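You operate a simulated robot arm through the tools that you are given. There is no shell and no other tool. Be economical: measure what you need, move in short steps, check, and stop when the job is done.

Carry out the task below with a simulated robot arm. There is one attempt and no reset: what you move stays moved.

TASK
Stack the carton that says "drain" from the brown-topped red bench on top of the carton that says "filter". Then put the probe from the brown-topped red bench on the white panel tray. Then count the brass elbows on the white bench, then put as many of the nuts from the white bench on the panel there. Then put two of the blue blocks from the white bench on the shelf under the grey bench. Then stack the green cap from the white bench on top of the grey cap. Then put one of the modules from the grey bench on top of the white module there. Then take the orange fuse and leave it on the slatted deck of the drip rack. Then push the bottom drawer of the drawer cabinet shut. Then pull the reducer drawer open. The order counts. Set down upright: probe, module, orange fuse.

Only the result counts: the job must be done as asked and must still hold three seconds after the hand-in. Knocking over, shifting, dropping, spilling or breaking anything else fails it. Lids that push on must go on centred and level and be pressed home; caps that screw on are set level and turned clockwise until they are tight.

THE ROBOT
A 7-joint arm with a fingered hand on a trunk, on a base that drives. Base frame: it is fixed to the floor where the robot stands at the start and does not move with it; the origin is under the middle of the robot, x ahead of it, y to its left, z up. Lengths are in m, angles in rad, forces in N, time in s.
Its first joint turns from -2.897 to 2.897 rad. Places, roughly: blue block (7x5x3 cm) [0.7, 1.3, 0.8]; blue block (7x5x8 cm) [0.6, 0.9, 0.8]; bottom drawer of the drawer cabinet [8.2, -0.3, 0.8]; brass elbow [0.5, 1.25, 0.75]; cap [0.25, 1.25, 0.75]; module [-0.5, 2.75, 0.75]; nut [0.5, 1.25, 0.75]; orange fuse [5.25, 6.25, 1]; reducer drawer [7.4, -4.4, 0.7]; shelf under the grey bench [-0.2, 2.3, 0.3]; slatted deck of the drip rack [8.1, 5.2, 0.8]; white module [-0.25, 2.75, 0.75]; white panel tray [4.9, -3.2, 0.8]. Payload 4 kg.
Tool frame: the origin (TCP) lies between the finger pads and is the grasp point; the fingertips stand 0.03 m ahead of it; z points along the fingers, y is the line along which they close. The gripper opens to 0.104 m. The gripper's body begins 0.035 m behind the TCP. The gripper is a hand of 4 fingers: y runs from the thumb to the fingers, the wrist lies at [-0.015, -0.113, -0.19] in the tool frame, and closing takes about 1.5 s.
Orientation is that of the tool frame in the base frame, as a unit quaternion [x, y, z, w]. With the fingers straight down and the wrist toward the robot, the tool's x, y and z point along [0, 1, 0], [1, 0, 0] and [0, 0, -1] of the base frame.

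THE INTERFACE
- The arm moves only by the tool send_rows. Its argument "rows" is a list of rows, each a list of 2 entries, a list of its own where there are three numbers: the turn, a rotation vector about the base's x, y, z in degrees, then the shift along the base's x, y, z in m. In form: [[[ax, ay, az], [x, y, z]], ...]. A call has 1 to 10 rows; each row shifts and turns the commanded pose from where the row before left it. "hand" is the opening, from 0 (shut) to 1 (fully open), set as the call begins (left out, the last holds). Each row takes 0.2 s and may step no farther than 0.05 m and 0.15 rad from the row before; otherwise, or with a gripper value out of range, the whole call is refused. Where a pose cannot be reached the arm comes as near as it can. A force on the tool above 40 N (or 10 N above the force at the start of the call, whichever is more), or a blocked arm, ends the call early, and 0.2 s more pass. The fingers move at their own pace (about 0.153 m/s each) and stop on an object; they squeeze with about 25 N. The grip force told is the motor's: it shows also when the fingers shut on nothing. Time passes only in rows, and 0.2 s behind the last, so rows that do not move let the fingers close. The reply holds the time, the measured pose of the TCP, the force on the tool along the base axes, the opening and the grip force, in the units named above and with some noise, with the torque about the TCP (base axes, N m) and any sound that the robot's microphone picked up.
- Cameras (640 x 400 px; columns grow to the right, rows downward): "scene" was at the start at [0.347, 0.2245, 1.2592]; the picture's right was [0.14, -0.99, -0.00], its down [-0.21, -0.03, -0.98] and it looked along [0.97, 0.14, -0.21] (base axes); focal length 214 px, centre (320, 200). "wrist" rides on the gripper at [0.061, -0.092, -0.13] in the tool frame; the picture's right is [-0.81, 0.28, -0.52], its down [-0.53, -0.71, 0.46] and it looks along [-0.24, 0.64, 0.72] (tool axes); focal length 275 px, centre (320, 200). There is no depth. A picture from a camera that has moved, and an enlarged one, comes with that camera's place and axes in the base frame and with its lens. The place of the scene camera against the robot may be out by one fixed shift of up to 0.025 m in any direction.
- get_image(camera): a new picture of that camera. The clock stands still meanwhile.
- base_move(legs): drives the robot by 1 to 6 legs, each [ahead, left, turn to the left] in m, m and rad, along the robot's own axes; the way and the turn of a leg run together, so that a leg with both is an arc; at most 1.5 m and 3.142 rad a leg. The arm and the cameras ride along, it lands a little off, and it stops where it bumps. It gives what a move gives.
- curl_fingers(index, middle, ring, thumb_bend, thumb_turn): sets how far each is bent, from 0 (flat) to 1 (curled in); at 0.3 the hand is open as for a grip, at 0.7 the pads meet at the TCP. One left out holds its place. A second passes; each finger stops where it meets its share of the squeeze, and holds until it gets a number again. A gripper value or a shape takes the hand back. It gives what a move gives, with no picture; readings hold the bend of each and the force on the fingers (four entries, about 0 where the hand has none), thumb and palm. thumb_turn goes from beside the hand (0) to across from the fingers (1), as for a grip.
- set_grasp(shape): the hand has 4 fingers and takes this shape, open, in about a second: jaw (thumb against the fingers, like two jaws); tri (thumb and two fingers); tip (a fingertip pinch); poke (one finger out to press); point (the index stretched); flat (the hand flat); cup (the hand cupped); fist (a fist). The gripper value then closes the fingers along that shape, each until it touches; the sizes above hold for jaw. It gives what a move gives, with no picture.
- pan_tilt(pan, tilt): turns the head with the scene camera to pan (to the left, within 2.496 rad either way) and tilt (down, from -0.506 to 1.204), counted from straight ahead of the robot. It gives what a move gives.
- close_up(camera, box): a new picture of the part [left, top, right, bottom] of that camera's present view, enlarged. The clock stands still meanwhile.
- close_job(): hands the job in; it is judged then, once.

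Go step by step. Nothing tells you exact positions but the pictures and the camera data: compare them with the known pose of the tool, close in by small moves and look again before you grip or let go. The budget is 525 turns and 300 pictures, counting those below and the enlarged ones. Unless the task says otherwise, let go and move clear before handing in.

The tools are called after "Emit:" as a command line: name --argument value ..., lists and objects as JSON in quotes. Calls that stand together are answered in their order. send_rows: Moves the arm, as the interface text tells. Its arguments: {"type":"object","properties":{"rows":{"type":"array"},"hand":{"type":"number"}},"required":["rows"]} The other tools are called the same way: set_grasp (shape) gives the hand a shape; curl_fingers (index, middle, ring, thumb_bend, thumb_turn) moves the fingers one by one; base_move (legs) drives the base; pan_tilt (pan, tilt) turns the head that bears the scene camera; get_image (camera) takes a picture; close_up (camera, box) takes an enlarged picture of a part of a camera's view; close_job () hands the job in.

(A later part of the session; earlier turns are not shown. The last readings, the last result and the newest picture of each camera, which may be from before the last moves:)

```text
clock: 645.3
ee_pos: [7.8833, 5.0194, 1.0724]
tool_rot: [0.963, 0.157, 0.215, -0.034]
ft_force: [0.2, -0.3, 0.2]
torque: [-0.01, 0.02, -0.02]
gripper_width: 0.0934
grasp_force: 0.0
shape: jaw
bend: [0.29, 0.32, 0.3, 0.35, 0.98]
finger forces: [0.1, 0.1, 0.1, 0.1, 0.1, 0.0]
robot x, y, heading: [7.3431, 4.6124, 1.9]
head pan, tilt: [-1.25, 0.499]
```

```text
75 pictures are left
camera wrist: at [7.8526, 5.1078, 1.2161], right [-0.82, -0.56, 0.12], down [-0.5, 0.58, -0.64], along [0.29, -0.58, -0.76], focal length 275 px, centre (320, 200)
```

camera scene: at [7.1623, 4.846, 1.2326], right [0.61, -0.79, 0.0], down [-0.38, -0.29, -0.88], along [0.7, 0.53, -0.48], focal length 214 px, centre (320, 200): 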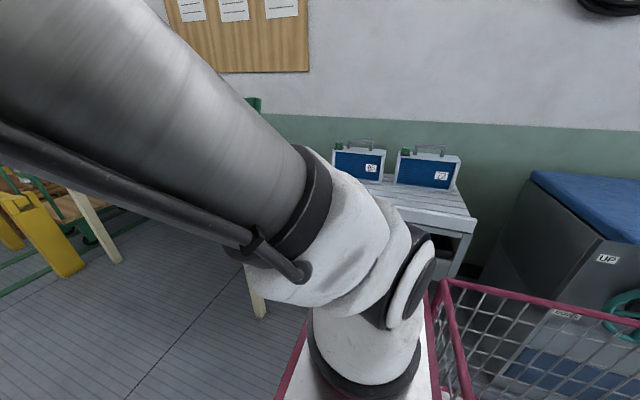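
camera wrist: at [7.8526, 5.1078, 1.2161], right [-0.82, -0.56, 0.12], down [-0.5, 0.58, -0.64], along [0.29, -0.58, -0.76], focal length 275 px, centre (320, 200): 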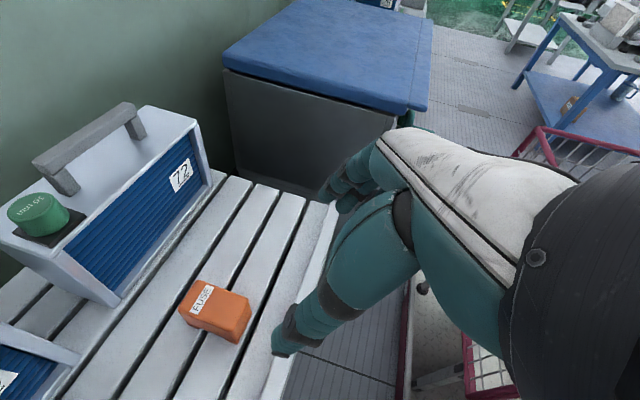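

The fuse stands upright on the slats. Now the arm goes forward and I reverse along the back aisle to look at the drawer cabinet.

Emit:
send_rows --rows '[[[0, 0, 0], [-0.02, -0.006, 0.045]], [[0, 0, 0], [-0.02, -0.006, 0.045]], [[0, 0, 6], [-0.04, 0.022, 0.01]], [[0, 0, 6], [-0.04, 0.022, 0]], [[0, 0, 6], [-0.04, 0.022, 0]], [[0, 0, 6], [-0.04, 0.022, 0]], [[0, 0, 6], [-0.04, 0.022, 0]], [[0, 0, 6], [-0.04, 0.022, 0]], [[0, 0, 6], [-0.04, 0.022, 0]], [[0, 0, 6], [-0.04, 0.022, 0]]]'

Emit:
send_rows --rows '[[[0, 0, 6], [-0.04, 0.022, 0]], [[0, 0, 6], [-0.04, 0.022, 0]], [[0, 0, 6], [-0.04, 0.022, 0]], [[0, 0, 6], [-0.04, 0.022, 0]], [[0, 0, 6], [-0.04, 0.022, 0]], [[0, 0, 4], [-0.04, 0.022, 0]], [[0, 0, 0], [0, 0, 0]]]'

Emit:
base_move --legs '[[0, 0.08, 0], [-1.4, 0, 0], [-1.4, 0, 0], [-0.8, 0, 0]]'

Emit:
pan_tilt --pan 2.4 --tilt 0.5

Emit:
get_image --camera "scene"

```text
clock: 647.5
ee_pos: [7.5218, 5.1853, 1.1728]
tool_rot: [0.816, 0.534, 0.184, -0.12]
ft_force: [-0.4, 0.3, -0.2]
torque: [0.01, 0.02, 0.02]
gripper_width: 0.0937
grasp_force: 0.1
shape: jaw
bend: [0.29, 0.32, 0.3, 0.35, 0.98]
finger forces: [0.0, 0.0, 0.0, 0.0, 0.1, 0.0]
robot x, y, heading: [7.3432, 4.6156, 1.902]
head pan, tilt: [-1.25, 0.499]
```

```text
clock: 649.3
ee_pos: [7.314, 5.3209, 1.1727]
tool_rot: [0.653, 0.725, 0.151, -0.156]
ft_force: [-0.4, 0.6, 1.0]
torque: [0.0, 0.03, -0.03]
gripper_width: 0.0936
grasp_force: 0.0
shape: jaw
bend: [0.29, 0.32, 0.3, 0.35, 0.98]
finger forces: [0.1, 0.0, 0.0, 0.0, 0.0, 0.2]
robot x, y, heading: [7.3444, 4.6165, 1.9]
head pan, tilt: [-1.25, 0.499]
stopped in row 7: the arm was blocked; the commanded pose is now the measured one
```

```text
clock: 667.5
ee_pos: [8.4665, 1.8993, 1.1721]
tool_rot: [0.635, 0.741, 0.146, -0.161]
ft_force: [0.4, -0.2, -0.6]
torque: [0.01, -0.06, -0.01]
gripper_width: 0.0936
grasp_force: 0.1
shape: jaw
bend: [0.29, 0.32, 0.3, 0.35, 0.98]
finger forces: [0.0, 0.0, 0.1, 0.0, 0.0, 0.1]
robot x, y, heading: [8.5321, 1.1965, 1.948]
head pan, tilt: [-1.25, 0.499]
```

```text
clock: 670.6
ee_pos: [8.468, 1.8982, 1.1721]
tool_rot: [0.637, 0.74, 0.147, -0.16]
ft_force: [0.3, -0.1, -0.2]
torque: [-0.02, 0.05, -0.04]
gripper_width: 0.0935
grasp_force: 0.0
shape: jaw
bend: [0.29, 0.32, 0.3, 0.35, 0.98]
finger forces: [0.0, 0.1, 0.0, 0.0, 0.1, 0.0]
robot x, y, heading: [8.5291, 1.1955, 1.946]
head pan, tilt: [2.4, 0.499]
```

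```text
74 pictures are left
camera scene: at [8.3393, 1.4172, 1.2373], right [0.64, -0.77, 0.0], down [-0.33, -0.28, -0.9], along [0.69, 0.58, -0.43], focal length 214 px, centre (320, 200)
```

scene: 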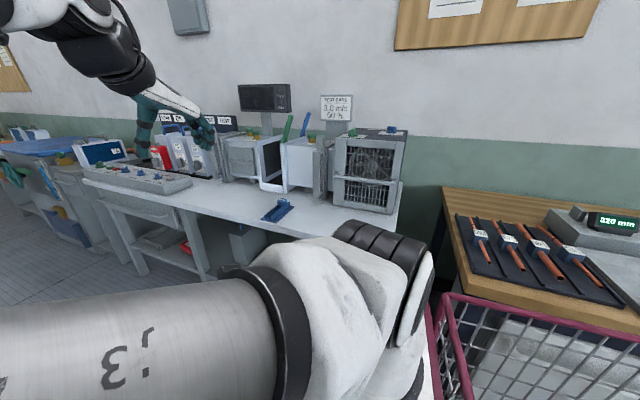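

Emit:
send_rows --rows '[[[0, 0, -5], [0.045, 0.017, 0]], [[0, 0, -5], [0.045, 0.017, 0]], [[0, 0, -5], [0.045, 0.017, 0]], [[0, 0, 0], [0.03, 0.011, 0]], [[0, 0, 0], [0, 0, 0]]]'

Emit:
pan_tilt --pan 2.3 --tilt 0.4

Emit:
get_image --camera "scene"

```text
clock: 671.8
ee_pos: [8.6328, 1.9598, 1.1711]
tool_rot: [0.727, 0.651, 0.167, -0.14]
ft_force: [-0.3, -0.6, 0.6]
torque: [0.04, -0.01, 0.0]
gripper_width: 0.0934
grasp_force: 0.0
shape: jaw
bend: [0.29, 0.32, 0.3, 0.35, 0.98]
finger forces: [0.1, 0.1, 0.0, 0.1, 0.0, 0.0]
robot x, y, heading: [8.5276, 1.1997, 1.951]
head pan, tilt: [2.4, 0.499]
```

```text
clock: 672.5
ee_pos: [8.6334, 1.9609, 1.1712]
tool_rot: [0.727, 0.651, 0.166, -0.14]
ft_force: [0.0, -1.1, -0.2]
torque: [0.02, -0.02, -0.02]
gripper_width: 0.0933
grasp_force: 0.1
shape: jaw
bend: [0.29, 0.32, 0.3, 0.35, 0.98]
finger forces: [0.0, 0.1, 0.0, 0.1, 0.0, 0.0]
robot x, y, heading: [8.5275, 1.1976, 1.948]
head pan, tilt: [2.3, 0.4]
```

```text
73 pictures are left
camera scene: at [8.2277, 1.2752, 1.2417], right [-0.9, 0.45, 0.0], down [0.17, 0.35, -0.92], along [-0.41, -0.82, -0.39], focal length 214 px, centre (320, 200)
```

scene: 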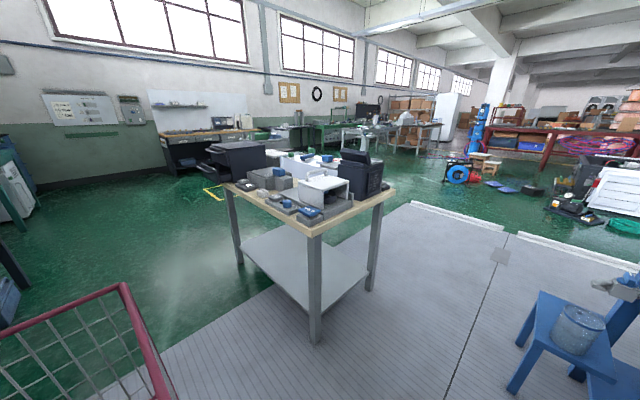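

Emit:
close_up --camera "scene" --box '[190, 125, 350, 235]'

```text
3.64 times, centred on (270, 180) of scene
camera zoom: at [8.2277, 1.2752, 1.2417], right [-0.9, 0.45, 0.0], down [0.17, 0.35, -0.92], along [-0.41, -0.82, -0.39], focal length 780 px, centre (502, 273)
```

zoom: 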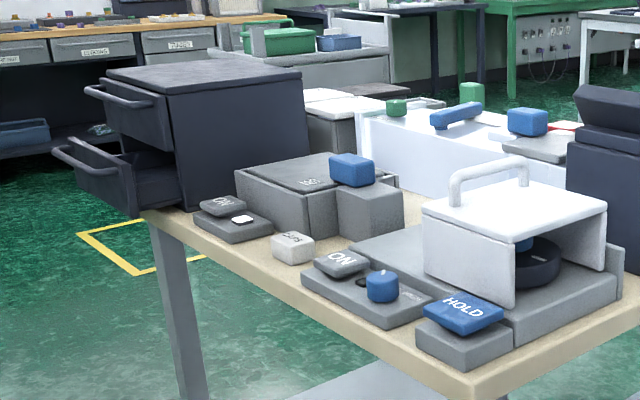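

The cabinet's open bottom drawer faces the back aisle. I'll reverse past the table's end, then come in beside it.

Emit:
base_move --legs '[[0, 0.04, -0.06], [-1.0, 0, 0], [-1.05, 0, 0]]'

Emit:
pan_tilt --pan 0.6 --tilt 0.5

Emit:
get_image --camera "scene"

```text
clock: 683.1
ee_pos: [9.2742, -0.0113, 1.1701]
tool_rot: [0.744, 0.632, 0.169, -0.136]
ft_force: [-0.8, 0.7, 0.6]
torque: [0.01, 0.05, 0.02]
gripper_width: 0.0936
grasp_force: 0.0
shape: jaw
bend: [0.29, 0.32, 0.3, 0.35, 0.98]
finger forces: [0.0, 0.0, 0.0, 0.1, 0.1, 0.0]
robot x, y, heading: [9.1306, -0.766, 1.893]
head pan, tilt: [2.3, 0.4]
```

```text
clock: 684.9
ee_pos: [9.2734, -0.0103, 1.1699]
tool_rot: [0.744, 0.632, 0.17, -0.135]
ft_force: [-0.5, -1.0, 0.9]
torque: [0.0, -0.01, -0.02]
gripper_width: 0.0934
grasp_force: 0.1
shape: jaw
bend: [0.29, 0.32, 0.3, 0.35, 0.98]
finger forces: [0.1, 0.0, 0.0, 0.0, 0.0, 0.0]
robot x, y, heading: [9.129, -0.769, 1.893]
head pan, tilt: [0.6, 0.499]
```

```text
71 pictures are left
camera scene: at [8.8053, -0.537, 1.2326], right [0.6, 0.8, 0.0], down [0.38, -0.29, -0.88], along [-0.7, 0.53, -0.48], focal length 214 px, centre (320, 200)
```

scene: 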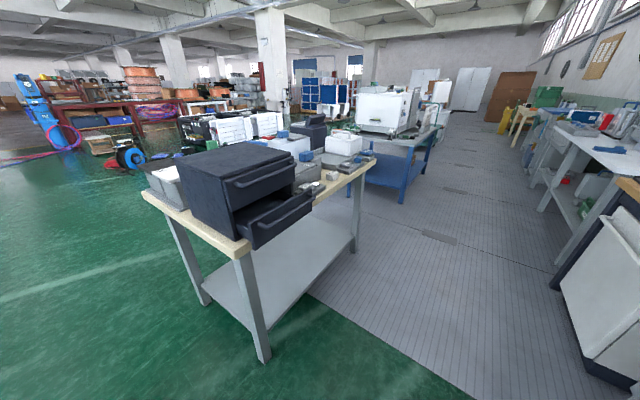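

Emit:
close_up --camera "scene" --box '[150, 130, 350, 270]'

```text
2.86 times, centred on (250, 200) of scene
camera zoom: at [8.8053, -0.537, 1.2326], right [0.6, 0.8, 0.0], down [0.38, -0.29, -0.88], along [-0.7, 0.53, -0.48], focal length 613 px, centre (520, 200)
```

zoom: 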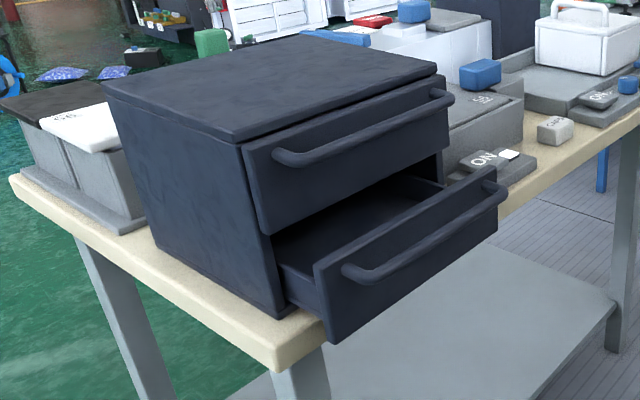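

Emit:
send_rows --rows '[[[-8.2, 1.6, 0], [0, 0, 0]], [[-8.2, 1.6, 0], [0, 0, 0]], [[-8.2, 1.6, 0], [0, 0, 0]], [[0, 0, -7.8], [0, 0, 0]], [[0, 0, -7.8], [0, 0, 0]], [[0, 0, -7.8], [0, 0, 0]], [[0, 0, -7.8], [0, 0, 0]], [[0, 0, -7.8], [0, 0, 0]], [[0, 0, -7.8], [0, 0, 0]], [[0, 0, -7.8], [0, 0, 0]]]' --hand 0

Emit:
base_move --legs '[[0, 0.3, 0]]'

Emit:
pan_tilt --pan 0.5 --tilt 0.6

Emit:
get_image --camera "scene"

```text
clock: 687.1
ee_pos: [9.2741, -0.0108, 1.1701]
tool_rot: [0.974, 0.225, 0.001, -0.001]
ft_force: [0.1, -0.6, 0.2]
torque: [0.0, -0.01, -0.01]
gripper_width: 0.0001
grasp_force: 24.8
shape: jaw
bend: [0.7, 0.7, 0.7, 0.46, 1.0]
finger forces: [0.0, 0.1, 0.0, 0.0, 0.0, 0.1]
robot x, y, heading: [9.1287, -0.7649, 1.896]
head pan, tilt: [0.6, 0.499]
```

```text
clock: 689.1
ee_pos: [8.9878, -0.1077, 1.1703]
tool_rot: [0.974, 0.227, 0.001, 0.001]
ft_force: [0.0, -0.6, 0.3]
torque: [-0.03, 0.01, 0.02]
gripper_width: 0.0002
grasp_force: 25.0
shape: jaw
bend: [0.7, 0.7, 0.7, 0.46, 1.0]
finger forces: [0.0, 0.0, 0.1, 0.0, 0.0, 0.0]
robot x, y, heading: [8.8448, -0.8647, 1.894]
head pan, tilt: [0.6, 0.499]
```

```text
clock: 689.8
ee_pos: [8.9873, -0.1071, 1.17]
tool_rot: [0.974, 0.226, 0.001, 0.0]
ft_force: [0.5, 0.4, 0.7]
torque: [-0.05, 0.02, 0.02]
gripper_width: 0.0002
grasp_force: 25.0
shape: jaw
bend: [0.7, 0.7, 0.7, 0.46, 1.0]
finger forces: [0.1, 0.1, 0.0, 0.1, 0.0, 0.1]
robot x, y, heading: [8.8455, -0.8637, 1.894]
head pan, tilt: [0.499, 0.6]
```

```text
69 pictures are left
camera scene: at [8.5264, -0.6289, 1.2235], right [0.68, 0.74, 0.0], down [0.42, -0.38, -0.83], along [-0.61, 0.56, -0.56], focal length 214 px, centre (320, 200)
```

scene: 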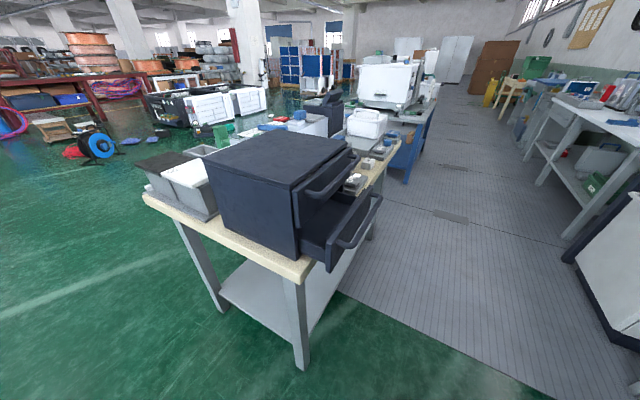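

Emit:
pan_tilt --pan 1.2 --tilt 0.6

Emit:
send_rows --rows '[[[0, 0, 0], [-0.046, -0.0105, 0]], [[0, 0, 0], [-0.046, -0.0105, 0]], [[0, 0, 0], [-0.046, -0.0105, 0]], [[0, 0, 0], [-0.046, -0.0105, 0]], [[0, 0, 0], [-0.046, -0.0105, 0]], [[0, 0, 0], [-0.046, -0.0105, 0]], [[0, 0, 0], [-0.046, -0.0105, 0]], [[0, 0, 0], [-0.046, -0.0105, 0]], [[0, 0, 0], [-0.046, -0.0105, 0]], [[0, 0, 0], [0, 0, 0]]]'

Emit:
get_image --camera "wrist"

```text
clock: 690.9
ee_pos: [8.9876, -0.1079, 1.1709]
tool_rot: [0.974, 0.227, 0.0, 0.0]
ft_force: [-0.3, 0.3, -0.3]
torque: [0.06, -0.01, -0.02]
gripper_width: 0.0
grasp_force: 25.1
shape: jaw
bend: [0.7, 0.7, 0.7, 0.46, 1.0]
finger forces: [0.0, 0.1, 0.1, 0.1, 0.1, 0.0]
robot x, y, heading: [8.843, -0.8624, 1.895]
head pan, tilt: [1.201, 0.6]
```

```text
clock: 693.1
ee_pos: [8.5775, -0.2041, 1.169]
tool_rot: [0.974, 0.226, -0.001, -0.001]
ft_force: [0.2, -0.4, 0.2]
torque: [-0.01, 0.0, -0.03]
gripper_width: 0.0001
grasp_force: 25.8
shape: jaw
bend: [0.7, 0.7, 0.7, 0.46, 1.0]
finger forces: [0.1, 0.0, 0.0, 0.0, 0.0, 0.1]
robot x, y, heading: [8.8438, -0.863, 1.898]
head pan, tilt: [1.201, 0.6]
```

```text
68 pictures are left
camera wrist: at [8.5895, -0.0934, 1.2997], right [-0.6, -0.61, 0.52], down [-0.79, 0.41, -0.45], along [0.07, -0.68, -0.73], focal length 275 px, centre (320, 200)
```

wrist: 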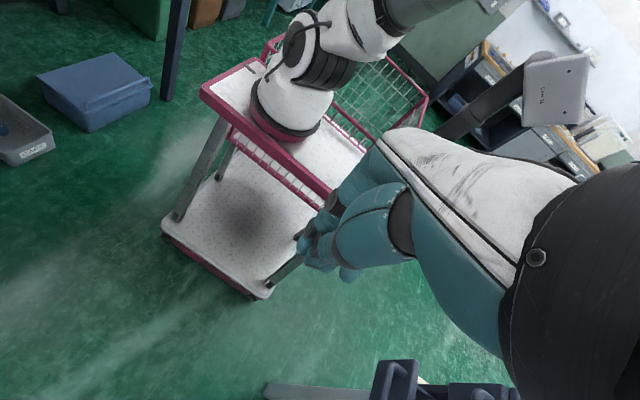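

Emit:
send_rows --rows '[[[0, 0, 0], [-0.041, -0.013, 0]], [[0, 0, 0], [-0.041, -0.013, 0]], [[0, 0, 0], [-0.041, -0.013, 0]], [[0, 0, 0], [0, 0, -0.05]], [[0, 0, 0], [0, 0, -0.05]], [[0, 0, 0], [0, 0, -0.05]], [[0, 0, 0], [0, 0, -0.05]], [[0, 0, 0], [0, 0, -0.05]], [[0, 0, 0], [0, 0, -0.05]], [[0, 0, 0], [0, 0, 0]]]'

Emit:
pan_tilt --pan 0.75 --tilt 0.6

Emit:
get_image --camera "scene"

```text
clock: 695.3
ee_pos: [8.4893, -0.2562, 0.8194]
tool_rot: [0.974, 0.227, 0.0, -0.001]
ft_force: [-0.7, 0.3, 0.8]
torque: [0.02, 0.03, -0.01]
gripper_width: 0.0
grasp_force: 25.3
shape: jaw
bend: [0.7, 0.7, 0.7, 0.46, 1.0]
finger forces: [0.0, 0.0, 0.0, 0.0, 0.0, 0.0]
out of reach, approached as far as the arm can: row 1, 2, 3
robot x, y, heading: [8.8431, -0.8628, 1.896]
head pan, tilt: [1.201, 0.6]
```

```text
clock: 696.2
ee_pos: [8.4896, -0.2551, 0.8211]
tool_rot: [0.974, 0.227, 0.001, 0.0]
ft_force: [-0.2, 0.2, -0.2]
torque: [0.01, -0.03, 0.01]
gripper_width: 0.0002
grasp_force: 25.2
shape: jaw
bend: [0.7, 0.7, 0.7, 0.46, 1.0]
finger forces: [0.0, 0.1, 0.1, 0.0, 0.1, 0.1]
robot x, y, heading: [8.8398, -0.8641, 1.899]
head pan, tilt: [0.75, 0.6]
```

```text
67 pictures are left
camera scene: at [8.5135, -0.647, 1.2235], right [0.47, 0.88, 0.0], down [0.5, -0.27, -0.83], along [-0.73, 0.39, -0.56], focal length 214 px, centre (320, 200)
```

scene: 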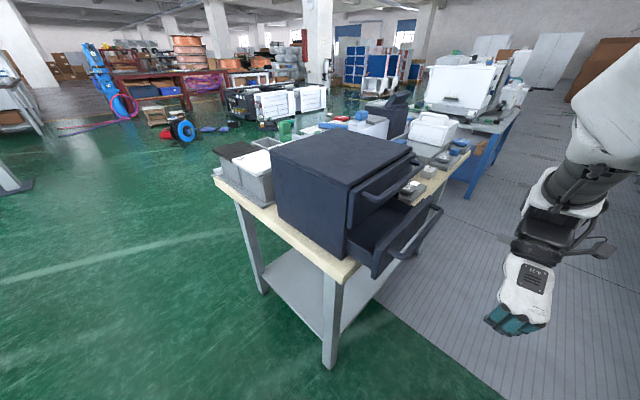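

Emit:
send_rows --rows '[[[0, 0, 0], [0, 0, 0.035]], [[0, 0, 0], [-0.038, -0.012, 0]], [[0, 0, 0], [-0.038, -0.012, 0]], [[0, 0, 0], [-0.019, -0.006, 0]], [[0, 0, 0], [0, 0, 0]]]'

Emit:
get_image --camera "scene"

```text
clock: 697.4
ee_pos: [8.3932, -0.2832, 0.8541]
tool_rot: [0.974, 0.226, 0.001, -0.001]
ft_force: [0.3, 0.0, -0.3]
torque: [0.0, 0.05, 0.0]
gripper_width: 0.0002
grasp_force: 25.3
shape: jaw
bend: [0.7, 0.7, 0.7, 0.46, 1.0]
finger forces: [0.0, 0.2, 0.1, 0.1, 0.0, 0.0]
robot x, y, heading: [8.8448, -0.8673, 1.898]
head pan, tilt: [0.75, 0.6]
```

```text
66 pictures are left
camera scene: at [8.5135, -0.6471, 1.2234], right [0.47, 0.88, 0.0], down [0.5, -0.27, -0.82], along [-0.73, 0.39, -0.57], focal length 214 px, centre (320, 200)
```

scene: 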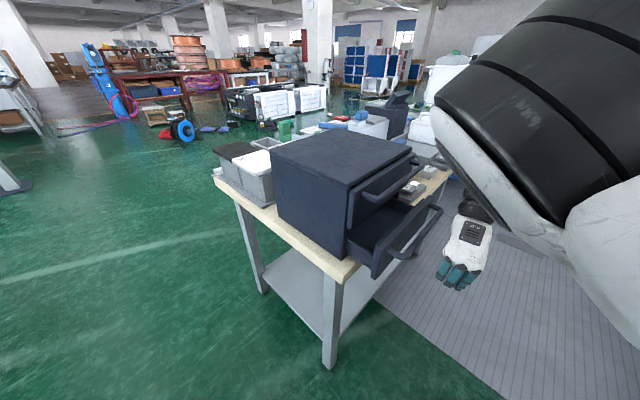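

Emit:
send_rows --rows '[[[0, 0, 0], [-0.019, -0.006, 0]], [[0, 0, 0], [-0.019, -0.006, 0]], [[0, 0, 0], [-0.019, -0.006, 0]], [[0, 0, 0], [-0.019, -0.006, 0]], [[0, 0, 0], [0, 0, 0]]]'

Emit:
get_image --camera "scene"

```text
clock: 698.6
ee_pos: [8.3359, -0.3075, 0.8526]
tool_rot: [0.974, 0.227, -0.001, -0.001]
ft_force: [-0.2, -0.6, 0.6]
torque: [-0.03, 0.05, -0.03]
gripper_width: 0.0
grasp_force: 24.9
shape: jaw
bend: [0.7, 0.7, 0.7, 0.46, 1.0]
finger forces: [0.1, 0.1, 0.5, 0.0, 0.0, 0.0]
out of reach, approached as far as the arm can: row 4
robot x, y, heading: [8.8421, -0.8643, 1.898]
head pan, tilt: [0.75, 0.6]
```

```text
65 pictures are left
camera scene: at [8.5135, -0.647, 1.2234], right [0.47, 0.88, 0.0], down [0.5, -0.27, -0.83], along [-0.73, 0.39, -0.57], focal length 214 px, centre (320, 200)
```

scene: 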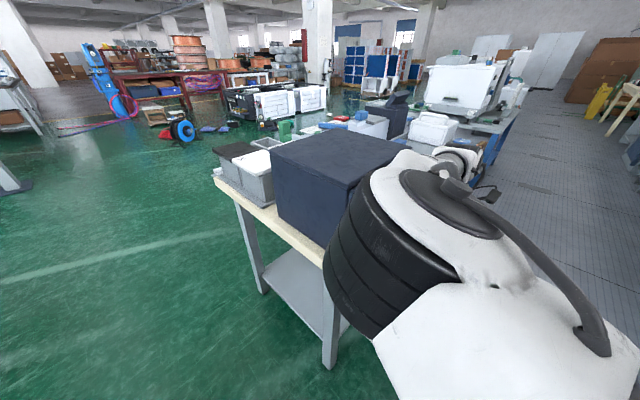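

The hand is at the drawer. The arm is near its limit, so I'll push by small base moves to the left.

Emit:
base_move --legs '[[0, 0.05, 0]]'

Emit:
get_image --camera "scene"

```text
clock: 699.6
ee_pos: [8.2992, -0.3193, 0.8549]
tool_rot: [0.975, 0.221, 0.001, -0.001]
ft_force: [-0.5, 0.3, -0.9]
torque: [-0.03, -0.01, -0.02]
gripper_width: 0.0002
grasp_force: 24.8
shape: jaw
bend: [0.7, 0.7, 0.7, 0.46, 1.0]
finger forces: [0.0, 0.0, 0.0, 0.1, 0.1, 0.0]
robot x, y, heading: [8.8015, -0.8782, 1.893]
head pan, tilt: [0.75, 0.6]
stopped in leg 1: the robot was blocked; the commanded pose is now the measured one
```

```text
64 pictures are left
camera scene: at [8.4717, -0.6609, 1.2236], right [0.48, 0.88, 0.0], down [0.5, -0.27, -0.83], along [-0.73, 0.39, -0.56], focal length 214 px, centre (320, 200)
```

scene: 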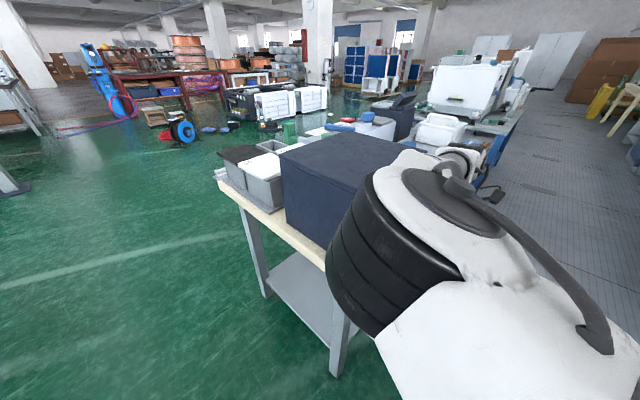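

Emit:
base_move --legs '[[0, -0.12, 0]]'

Emit:
send_rows --rows '[[[0, 0, 0], [0.04, 0.013, 0.01]], [[0, 0, 0], [0.04, 0.013, 0.01]], [[0, 0, 0], [0.04, 0.013, 0.02]], [[0, 0, 0], [0.03, 0.01, 0.035]], [[0, 0, 0], [0.03, 0.01, 0.035]], [[0, 0, 0], [0.02, 0.01, 0.04]], [[0, 0, 0], [0.02, 0.01, 0.04]], [[0, 0, 0], [0, 0, 0.05]], [[0, 0, 0], [0, 0, 0.05]], [[0, 0, 0], [0, 0, 0]]]'

Emit:
get_image --camera "scene"

```text
clock: 700.8
ee_pos: [8.4132, -0.2798, 0.8535]
tool_rot: [0.976, 0.22, 0.002, -0.001]
ft_force: [0.6, -0.2, -0.9]
torque: [0.04, 0.0, 0.0]
gripper_width: 0.0
grasp_force: 25.0
shape: jaw
bend: [0.7, 0.7, 0.7, 0.46, 1.0]
finger forces: [0.0, 0.0, 0.0, 0.0, 0.1, 0.0]
robot x, y, heading: [8.9149, -0.84, 1.887]
head pan, tilt: [0.75, 0.6]
```

```text
clock: 703.0
ee_pos: [8.6335, -0.2, 1.1438]
tool_rot: [0.976, 0.219, 0.002, -0.001]
ft_force: [-0.2, 1.2, -0.4]
torque: [-0.01, 0.02, -0.02]
gripper_width: 0.0
grasp_force: 24.9
shape: jaw
bend: [0.7, 0.7, 0.7, 0.46, 1.0]
finger forces: [0.1, 0.0, 0.0, 0.1, 0.0, 0.0]
robot x, y, heading: [8.9101, -0.8395, 1.89]
head pan, tilt: [0.75, 0.6]
```

```text
63 pictures are left
camera scene: at [8.5859, -0.6217, 1.2235], right [0.48, 0.88, 0.0], down [0.5, -0.27, -0.83], along [-0.72, 0.39, -0.56], focal length 214 px, centre (320, 200)
```

scene: 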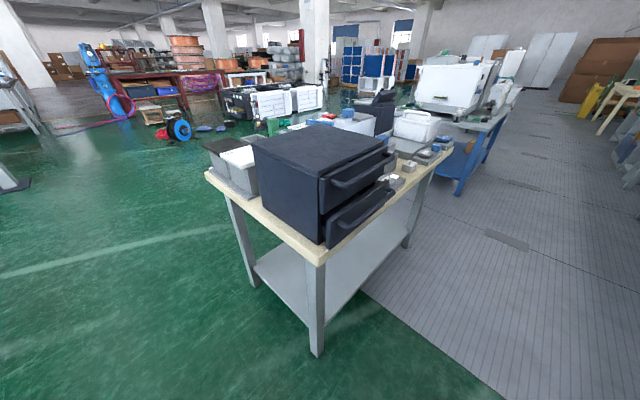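

Emit:
close_up --camera "scene" --box '[235, 120, 415, 260]'

```text
2.86 times, centred on (325, 190) of scene
camera zoom: at [8.5859, -0.6217, 1.2235], right [0.48, 0.88, 0.0], down [0.5, -0.27, -0.83], along [-0.72, 0.39, -0.56], focal length 613 px, centre (306, 229)
```

zoom: 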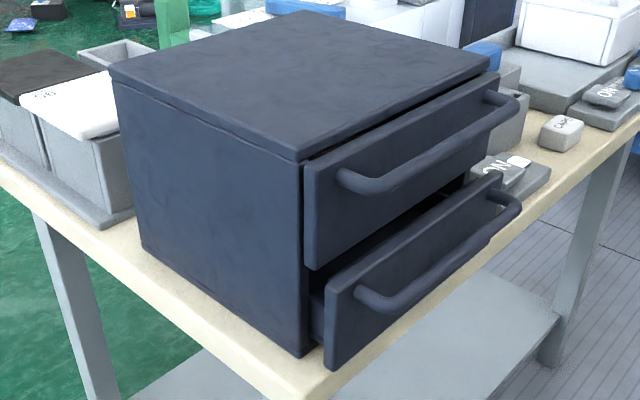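

The drawer is nearly in, about 3–4 cm left. I'll back up a bit so the arm is straighter, and push again.

Emit:
base_move --legs '[[-0.15, 0.08, 0]]'

Emit:
pan_tilt --pan 1.0 --tilt 0.6

Emit:
send_rows --rows '[[[0, 0, 0], [-0.045, 0.015, 0]], [[0, 0, 0], [-0.045, 0.015, 0]], [[0, 0, 0], [-0.03, 0.02, 0]], [[0, 0, 0], [0, 0.01, -0.045]], [[0, 0, 0], [0, 0.01, -0.045]], [[0, 0, 0], [0, 0, -0.05]], [[0, 0, 0], [0, 0, -0.05]], [[0, 0, 0], [0, 0, -0.05]], [[0, 0, 0], [0, 0, -0.045]], [[0, 0, 0], [0, 0, 0]]]'

```text
clock: 704.5
ee_pos: [8.6071, -0.3646, 1.1435]
tool_rot: [0.976, 0.218, 0.002, -0.001]
ft_force: [1.0, 0.5, 0.6]
torque: [0.0, -0.01, 0.01]
gripper_width: 0.0
grasp_force: 24.8
shape: jaw
bend: [0.7, 0.7, 0.7, 0.46, 1.0]
finger forces: [0.1, 0.0, 0.0, 0.0, 0.0, 0.1]
robot x, y, heading: [8.8863, -1.0053, 1.891]
head pan, tilt: [0.75, 0.6]
```

```text
clock: 705.2
ee_pos: [8.6063, -0.3654, 1.1444]
tool_rot: [0.976, 0.219, 0.002, 0.0]
ft_force: [0.1, 0.2, 0.4]
torque: [-0.02, -0.02, -0.01]
gripper_width: 0.0001
grasp_force: 24.9
shape: jaw
bend: [0.7, 0.7, 0.7, 0.46, 1.0]
finger forces: [0.1, 0.1, 0.1, 0.1, 0.1, 0.0]
robot x, y, heading: [8.8883, -1.0068, 1.892]
head pan, tilt: [1.0, 0.6]
```

```text
clock: 707.5
ee_pos: [8.53, -0.3161, 0.8064]
tool_rot: [0.976, 0.218, 0.002, 0.0]
ft_force: [-1.0, 0.1, 0.9]
torque: [0.01, -0.01, 0.0]
gripper_width: 0.0
grasp_force: 25.0
shape: jaw
bend: [0.7, 0.7, 0.7, 0.46, 1.0]
finger forces: [0.0, 0.1, 0.0, 0.1, 0.0, 0.0]
out of reach, approached as far as the arm can: row 1, 2, 3
robot x, y, heading: [8.8872, -1.0051, 1.889]
head pan, tilt: [1.0, 0.6]
```

Emit:
send_rows --rows '[[[0, 0, 0], [-0.01, 0.03, 0.025]], [[0, 0, 0], [-0.01, 0.03, 0.02]], [[0, 0, 0], [-0.01, 0.03, 0]], [[0, 0, 0], [-0.038, -0.012, 0]], [[0, 0, 0], [-0.038, -0.012, 0]], [[0, 0, 0], [-0.038, -0.012, 0]], [[0, 0, 0], [0, 0, 0]]]'

Emit:
get_image --camera "scene"

```text
clock: 709.0
ee_pos: [8.43, -0.285, 0.8494]
tool_rot: [0.976, 0.219, 0.0, -0.002]
ft_force: [0.1, -0.6, 0.8]
torque: [-0.05, -0.02, 0.01]
gripper_width: 0.0
grasp_force: 25.3
shape: jaw
bend: [0.7, 0.7, 0.7, 0.46, 1.0]
finger forces: [0.1, 0.0, 0.0, 0.0, 0.1, 0.0]
out of reach, approached as far as the arm can: row 5, 6
robot x, y, heading: [8.8869, -1.005, 1.886]
head pan, tilt: [1.0, 0.6]
```

```text
61 pictures are left
camera scene: at [8.55, -0.8083, 1.2234], right [0.25, 0.97, 0.0], down [0.55, -0.14, -0.83], along [-0.8, 0.21, -0.56], focal length 214 px, centre (320, 200)
```

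scene: 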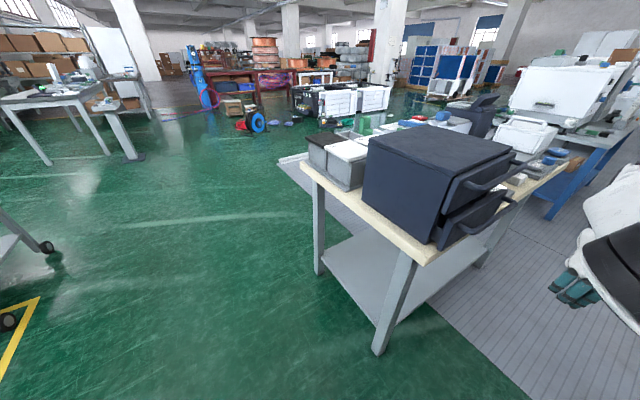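

Emit:
base_move --legs '[[0, 0.12, 0]]'

Emit:
base_move --legs '[[0, 0.04, 0]]'

Emit:
get_image --camera "scene"

```text
clock: 710.3
ee_pos: [8.3148, -0.3215, 0.8489]
tool_rot: [0.976, 0.22, 0.0, -0.001]
ft_force: [-0.8, 0.0, -0.4]
torque: [0.0, -0.01, 0.0]
gripper_width: 0.0002
grasp_force: 25.1
shape: jaw
bend: [0.7, 0.7, 0.7, 0.46, 1.0]
finger forces: [0.0, 0.0, 0.0, 0.1, 0.1, 0.0]
robot x, y, heading: [8.7706, -1.0445, 1.893]
head pan, tilt: [1.0, 0.6]
```

```text
clock: 711.1
ee_pos: [8.3008, -0.3244, 0.8504]
tool_rot: [0.977, 0.213, 0.002, -0.002]
ft_force: [0.2, 0.8, -0.5]
torque: [0.01, -0.01, -0.01]
gripper_width: 0.0
grasp_force: 25.1
shape: jaw
bend: [0.7, 0.7, 0.7, 0.46, 1.0]
finger forces: [0.1, 0.1, 0.1, 0.1, 0.1, 0.0]
robot x, y, heading: [8.7527, -1.0549, 1.888]
head pan, tilt: [1.0, 0.6]
stopped in leg 1: the robot was blocked; the commanded pose is now the measured one
```

```text
60 pictures are left
camera scene: at [8.4152, -0.8532, 1.2235], right [0.25, 0.97, 0.0], down [0.55, -0.14, -0.83], along [-0.8, 0.21, -0.56], focal length 214 px, centre (320, 200)
```

scene: 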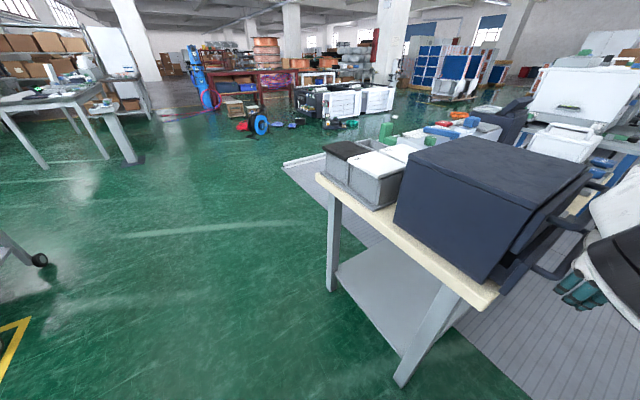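

Emit:
close_up --camera "scene" --box '[470, 150, 640, 320]'

```text
2.35 times, centred on (555, 235) of scene
camera zoom: at [8.4152, -0.8532, 1.2235], right [0.25, 0.97, 0.0], down [0.55, -0.14, -0.83], along [-0.8, 0.21, -0.56], focal length 505 px, centre (-233, 118)
```

zoom: 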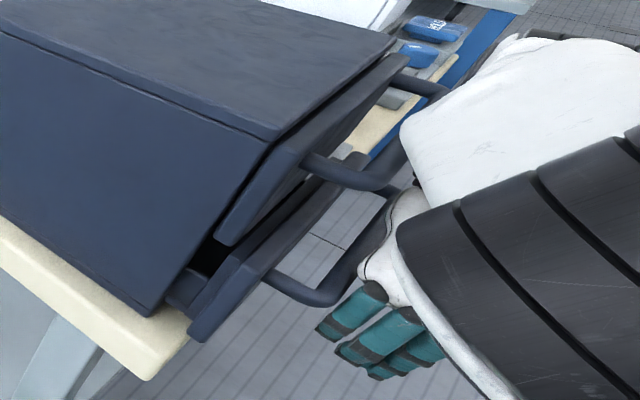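

The wrist is catching the upper drawer's handle. I'll back off and tilt the hand so only the fingertips lead.

Emit:
base_move --legs '[[0.1, -0.2, 0]]'

Emit:
send_rows --rows '[[[-2.6, 7.9, 0], [0.01, 0.003, 0]], [[-2.6, 7.9, 0], [0.01, 0.003, 0]], [[-2.6, 7.9, 0], [0.01, 0.003, 0]], [[-2.6, 7.9, 0], [0, 0, 0]], [[-2.6, 7.9, 0], [0, 0, 0]], [[-2.6, 7.9, 0], [0, 0, 0]], [[-2.6, 7.9, 0], [0, 0, 0]], [[-2.0, 6, 0], [0, 0, 0]], [[0, 0, 0], [0, 0, 0]]]'

Emit:
pan_tilt --pan 0.7 --tilt 0.6

Emit:
get_image --camera "scene"

```text
clock: 712.9
ee_pos: [8.4623, -0.1672, 0.8491]
tool_rot: [0.977, 0.214, 0.003, -0.001]
ft_force: [-0.2, -0.8, -0.3]
torque: [0.0, -0.03, -0.01]
gripper_width: 0.0
grasp_force: 25.0
shape: jaw
bend: [0.7, 0.7, 0.7, 0.46, 1.0]
finger forces: [0.1, 0.0, 0.1, 0.1, 0.0, 0.1]
robot x, y, heading: [8.9132, -0.89, 1.889]
head pan, tilt: [1.0, 0.6]
```

```text
clock: 714.9
ee_pos: [8.492, -0.1589, 0.85]
tool_rot: [0.827, 0.18, -0.53, 0.054]
ft_force: [-0.2, -0.2, 0.0]
torque: [0.01, 0.0, 0.0]
gripper_width: 0.0
grasp_force: 25.3
shape: jaw
bend: [0.7, 0.7, 0.7, 0.46, 1.0]
finger forces: [0.0, 0.0, 0.1, 0.0, 0.0, 0.0]
robot x, y, heading: [8.9157, -0.8882, 1.892]
head pan, tilt: [1.0, 0.6]
```

```text
clock: 715.7
ee_pos: [8.4915, -0.1584, 0.8499]
tool_rot: [0.828, 0.181, -0.529, 0.053]
ft_force: [-0.3, -0.7, -0.7]
torque: [-0.02, 0.01, 0.01]
gripper_width: 0.0
grasp_force: 25.0
shape: jaw
bend: [0.7, 0.7, 0.7, 0.46, 1.0]
finger forces: [0.1, 0.1, 0.0, 0.0, 0.0, 0.1]
robot x, y, heading: [8.9127, -0.8916, 1.892]
head pan, tilt: [0.7, 0.6]
```

```text
58 pictures are left
camera scene: at [8.5873, -0.6705, 1.2235], right [0.52, 0.85, 0.0], down [0.48, -0.3, -0.83], along [-0.7, 0.43, -0.56], focal length 214 px, centre (320, 200)
```

scene: 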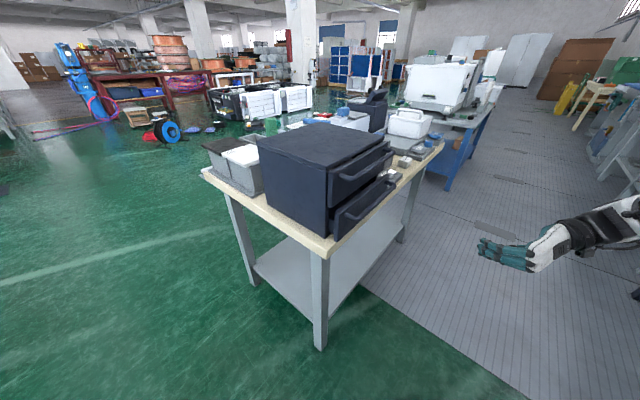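

Emit:
send_rows --rows '[[[0, 0, 0], [0, -0.01, 0.02]], [[0, 0, 0], [-0.038, -0.0125, 0]], [[0, 0, 0], [-0.038, -0.0125, 0]], [[0, 0, 0], [-0.038, -0.0125, 0]], [[0, 0, 0], [-0.038, -0.0125, 0]], [[0, 0, 0], [-0.03, -0.01, 0]], [[0, 0, 0], [0, 0, 0]]]'

Emit:
close_up --camera "scene" --box '[240, 110, 480, 290]'

```text
clock: 717.3
ee_pos: [8.3088, -0.2289, 0.8718]
tool_rot: [0.828, 0.18, -0.529, 0.054]
ft_force: [0.2, 1.3, 0.3]
torque: [0.0, 0.01, 0.0]
gripper_width: 0.0
grasp_force: 25.0
shape: jaw
bend: [0.7, 0.7, 0.7, 0.46, 1.0]
finger forces: [0.0, 0.0, 0.0, 0.2, 0.0, 0.1]
robot x, y, heading: [8.913, -0.8929, 1.886]
head pan, tilt: [0.7, 0.6]
```

```text
2.22 times, centred on (360, 200) of scene
camera zoom: at [8.5873, -0.6705, 1.2235], right [0.52, 0.85, 0.0], down [0.48, -0.3, -0.83], along [-0.7, 0.43, -0.57], focal length 477 px, centre (231, 200)
```

zoom: 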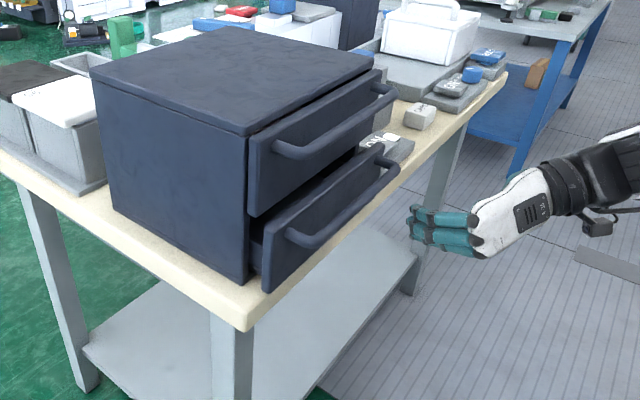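

Emit:
send_rows --rows '[[[0, 0, 0], [-0.02, -0.0065, 0]], [[0, 0, 0], [-0.02, -0.0065, 0]], [[0, 0, 0], [-0.014, -0.0045, 0]], [[0, 0, 0], [-0.01, -0.003, 0]], [[0, 0, 0], [-0.01, -0.003, 0]], [[0, 0, 0], [0, 0, 0]]]'

Emit:
close_up --camera "scene" --box '[240, 110, 480, 290]'

```text
clock: 718.7
ee_pos: [8.239, -0.2524, 0.8669]
tool_rot: [0.829, 0.179, -0.528, 0.054]
ft_force: [18.7, 4.3, -12.1]
torque: [-0.04, 0.06, -0.03]
gripper_width: 0.0
grasp_force: 25.1
shape: jaw
bend: [0.7, 0.7, 0.71, 0.46, 1.0]
finger forces: [0.0, 0.1, 22.5, 0.0, 0.0, 0.0]
robot x, y, heading: [8.9127, -0.8945, 1.889]
head pan, tilt: [0.7, 0.6]
```

```text
2.22 times, centred on (360, 200) of scene
camera zoom: at [8.5879, -0.6699, 1.2234], right [0.52, 0.85, 0.0], down [0.48, -0.3, -0.82], along [-0.7, 0.43, -0.57], focal length 477 px, centre (231, 200)
```

zoom: 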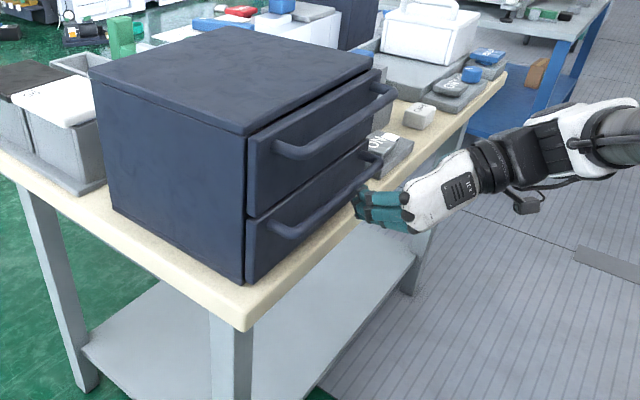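

Emit:
send_rows --rows '[[[0, 0, 0], [-0.006, -0.002, 0]], [[0, 0, 0], [-0.004, -0.0015, 0]], [[0, 0, 0], [0, 0, 0]]]'

Emit:
send_rows --rows '[[[0, 0, 0], [0.02, 0.0065, 0]], [[0, 0, 0], [0.04, 0.013, 0]], [[0, 0, 0], [0.04, 0.013, 0]], [[0, 0, 0], [0.04, 0.013, 0]], [[0, 0, 0], [0.02, 0.006, 0.04]], [[0, 0, 0], [0.02, 0.006, 0.04]], [[0, 0, 0], [0, 0, 0.05]], [[0, 0, 0], [0, 0, 0.05]], [[0, 0, 0], [0, 0, 0]]]'

Emit:
close_up --camera "scene" --box '[240, 110, 480, 290]'

```text
clock: 719.1
ee_pos: [8.2347, -0.2519, 0.8638]
tool_rot: [0.83, 0.18, -0.525, 0.054]
ft_force: [5.8, 1.7, -4.4]
torque: [0.05, 0.07, 0.05]
gripper_width: 0.0
grasp_force: 24.8
shape: jaw
bend: [0.7, 0.7, 0.71, 0.46, 1.0]
finger forces: [0.0, 0.0, 6.7, 0.1, 0.0, 0.0]
robot x, y, heading: [8.9148, -0.8931, 1.891]
head pan, tilt: [0.7, 0.6]
stopped in row 2: the force on the tool passed its limit (the readings are from after the stop); the commanded pose is now the measured one
```

```text
clock: 721.1
ee_pos: [8.4149, -0.1934, 1.043]
tool_rot: [0.83, 0.18, -0.525, 0.054]
ft_force: [-0.1, 0.2, 0.6]
torque: [0.0, -0.01, -0.04]
gripper_width: 0.0002
grasp_force: 25.3
shape: jaw
bend: [0.7, 0.7, 0.7, 0.46, 1.0]
finger forces: [0.1, 0.1, 0.1, 0.0, 0.0, 0.0]
robot x, y, heading: [8.9105, -0.8957, 1.892]
head pan, tilt: [0.7, 0.6]
```

```text
2.22 times, centred on (360, 200) of scene
camera zoom: at [8.5878, -0.6702, 1.2235], right [0.52, 0.85, 0.0], down [0.48, -0.3, -0.83], along [-0.7, 0.43, -0.57], focal length 477 px, centre (231, 200)
```

zoom: 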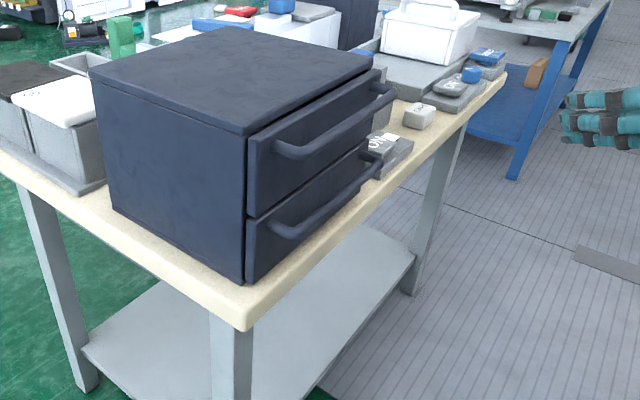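

The drawer is shut. Now the reducer drawer near (7.4, −4.4): I'll look that way.

Emit:
pan_tilt --pan 2.4 --tilt 0.35

Emit:
get_image --camera "scene"

```text
clock: 722.9
ee_pos: [8.4131, -0.1933, 1.0437]
tool_rot: [0.83, 0.18, -0.526, 0.054]
ft_force: [0.3, -0.4, -0.7]
torque: [-0.03, 0.02, 0.02]
gripper_width: 0.0001
grasp_force: 24.9
shape: jaw
bend: [0.7, 0.7, 0.7, 0.46, 1.0]
finger forces: [0.0, 0.0, 0.0, 0.0, 0.1, 0.0]
robot x, y, heading: [8.9126, -0.8929, 1.889]
head pan, tilt: [2.4, 0.351]
```

```text
54 pictures are left
camera scene: at [8.6248, -0.8015, 1.2462], right [-0.91, 0.41, 0.0], down [0.14, 0.31, -0.94], along [-0.39, -0.86, -0.34], focal length 214 px, centre (320, 200)
```

scene: 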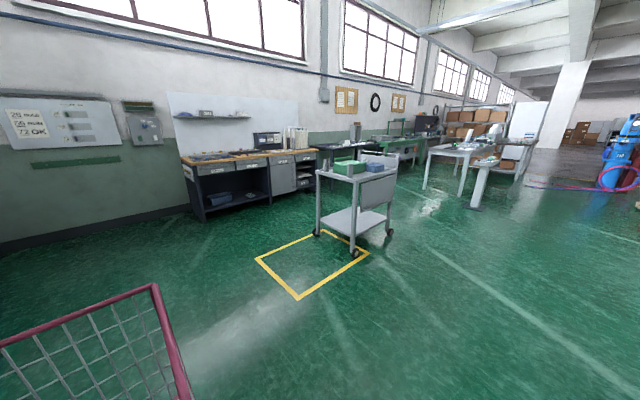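

Emit:
close_up --camera "scene" --box '[160, 110, 360, 230]'

```text
3.20 times, centred on (260, 170) of scene
camera zoom: at [8.6248, -0.8015, 1.2462], right [-0.91, 0.41, 0.0], down [0.14, 0.31, -0.94], along [-0.39, -0.86, -0.34], focal length 686 px, centre (512, 296)
```

zoom: 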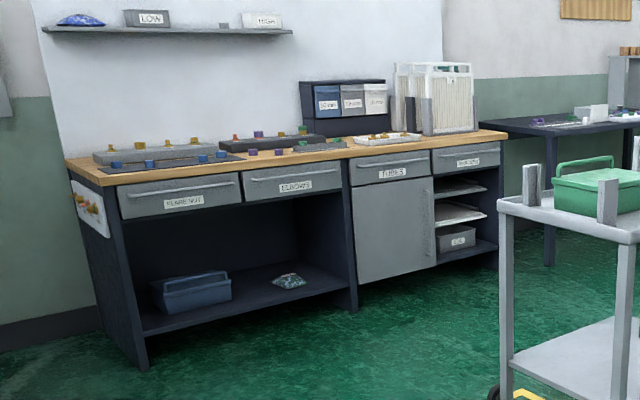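

Emit:
send_rows --rows '[[[0, 0, 0], [0, 0, 0.05]], [[0, 0, 0], [0.02, -0.01, 0.04]], [[0, 0, 0], [0.02, -0.01, 0.04]], [[0, 0, 0], [0.02, -0.01, 0.02]], [[0, 0, 0], [0, 0, 0]]]'

Emit:
base_move --legs '[[-0.18, 0, 0], [0, 0, 1.57], [1.4, 0, 0], [1.35, 0, 0]]'

Emit:
send_rows --rows '[[[0, 0, 0], [0, 0, 0]]]'

```text
clock: 724.1
ee_pos: [8.4737, -0.2258, 1.1928]
tool_rot: [0.83, 0.18, -0.525, 0.055]
ft_force: [-1.3, -0.9, -0.4]
torque: [-0.02, 0.01, 0.06]
gripper_width: 0.0001
grasp_force: 25.1
shape: jaw
bend: [0.7, 0.7, 0.7, 0.46, 1.0]
finger forces: [0.0, 0.0, 0.0, 0.0, 0.0, 0.0]
robot x, y, heading: [8.9158, -0.8913, 1.887]
head pan, tilt: [2.4, 0.351]
```

```text
clock: 742.3
ee_pos: [5.6277, -2.2003, 1.1928]
tool_rot: [0.48, 0.7, -0.346, 0.4]
ft_force: [-0.2, -0.3, -0.1]
torque: [0.01, 0.02, -0.01]
gripper_width: 0.0
grasp_force: 24.4
shape: jaw
bend: [0.7, 0.7, 0.7, 0.46, 1.0]
finger forces: [0.0, 0.1, 0.1, 0.0, 0.0, 0.0]
robot x, y, heading: [6.3189, -1.8049, -2.88]
head pan, tilt: [2.4, 0.351]
```

```text
clock: 742.7
ee_pos: [5.6286, -2.1992, 1.1936]
tool_rot: [0.481, 0.7, -0.345, 0.4]
ft_force: [-0.3, -0.4, -0.6]
torque: [0.03, 0.0, 0.0]
gripper_width: 0.0002
grasp_force: 25.4
shape: jaw
bend: [0.7, 0.7, 0.7, 0.46, 1.0]
finger forces: [0.0, 0.0, 0.1, 0.0, 0.1, 0.1]
robot x, y, heading: [6.3215, -1.7972, -2.881]
head pan, tilt: [2.4, 0.351]
```

Emit:
base_move --legs '[[0, 0, 1.62], [0, -0.05, 0]]'

Emit:
pan_tilt --pan 0.2 --tilt 0.45

Emit:
get_image --camera "scene"

```text
clock: 747.5
ee_pos: [6.7056, -2.4887, 1.1927]
tool_rot: [-0.175, 0.831, 0.051, 0.526]
ft_force: [0.6, -0.9, 0.6]
torque: [0.0, 0.02, 0.01]
gripper_width: 0.0
grasp_force: 24.0
shape: jaw
bend: [0.7, 0.7, 0.7, 0.46, 1.0]
finger forces: [0.1, 0.0, 0.0, 0.0, 0.1, 0.0]
robot x, y, heading: [6.2718, -1.8155, -1.26]
head pan, tilt: [2.4, 0.351]
```

```text
clock: 749.6
ee_pos: [6.7064, -2.4868, 1.1934]
tool_rot: [-0.175, 0.831, 0.051, 0.526]
ft_force: [0.3, -0.7, 0.1]
torque: [0.0, -0.02, 0.01]
gripper_width: 0.0
grasp_force: 25.3
shape: jaw
bend: [0.7, 0.7, 0.7, 0.46, 1.0]
finger forces: [0.0, 0.0, 0.0, 0.0, 0.0, 0.1]
robot x, y, heading: [6.2725, -1.8174, -1.259]
head pan, tilt: [0.201, 0.45]
```

```text
52 pictures are left
camera scene: at [6.5961, -2.0514, 1.237], right [-0.87, -0.49, 0.0], down [-0.21, 0.38, -0.9], along [0.44, -0.79, -0.44], focal length 214 px, centre (320, 200)
```

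scene: 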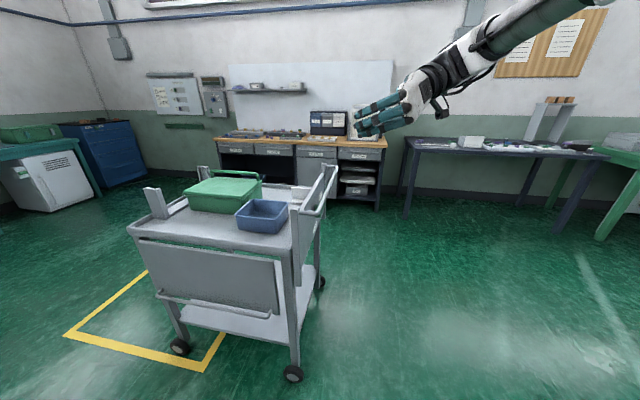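

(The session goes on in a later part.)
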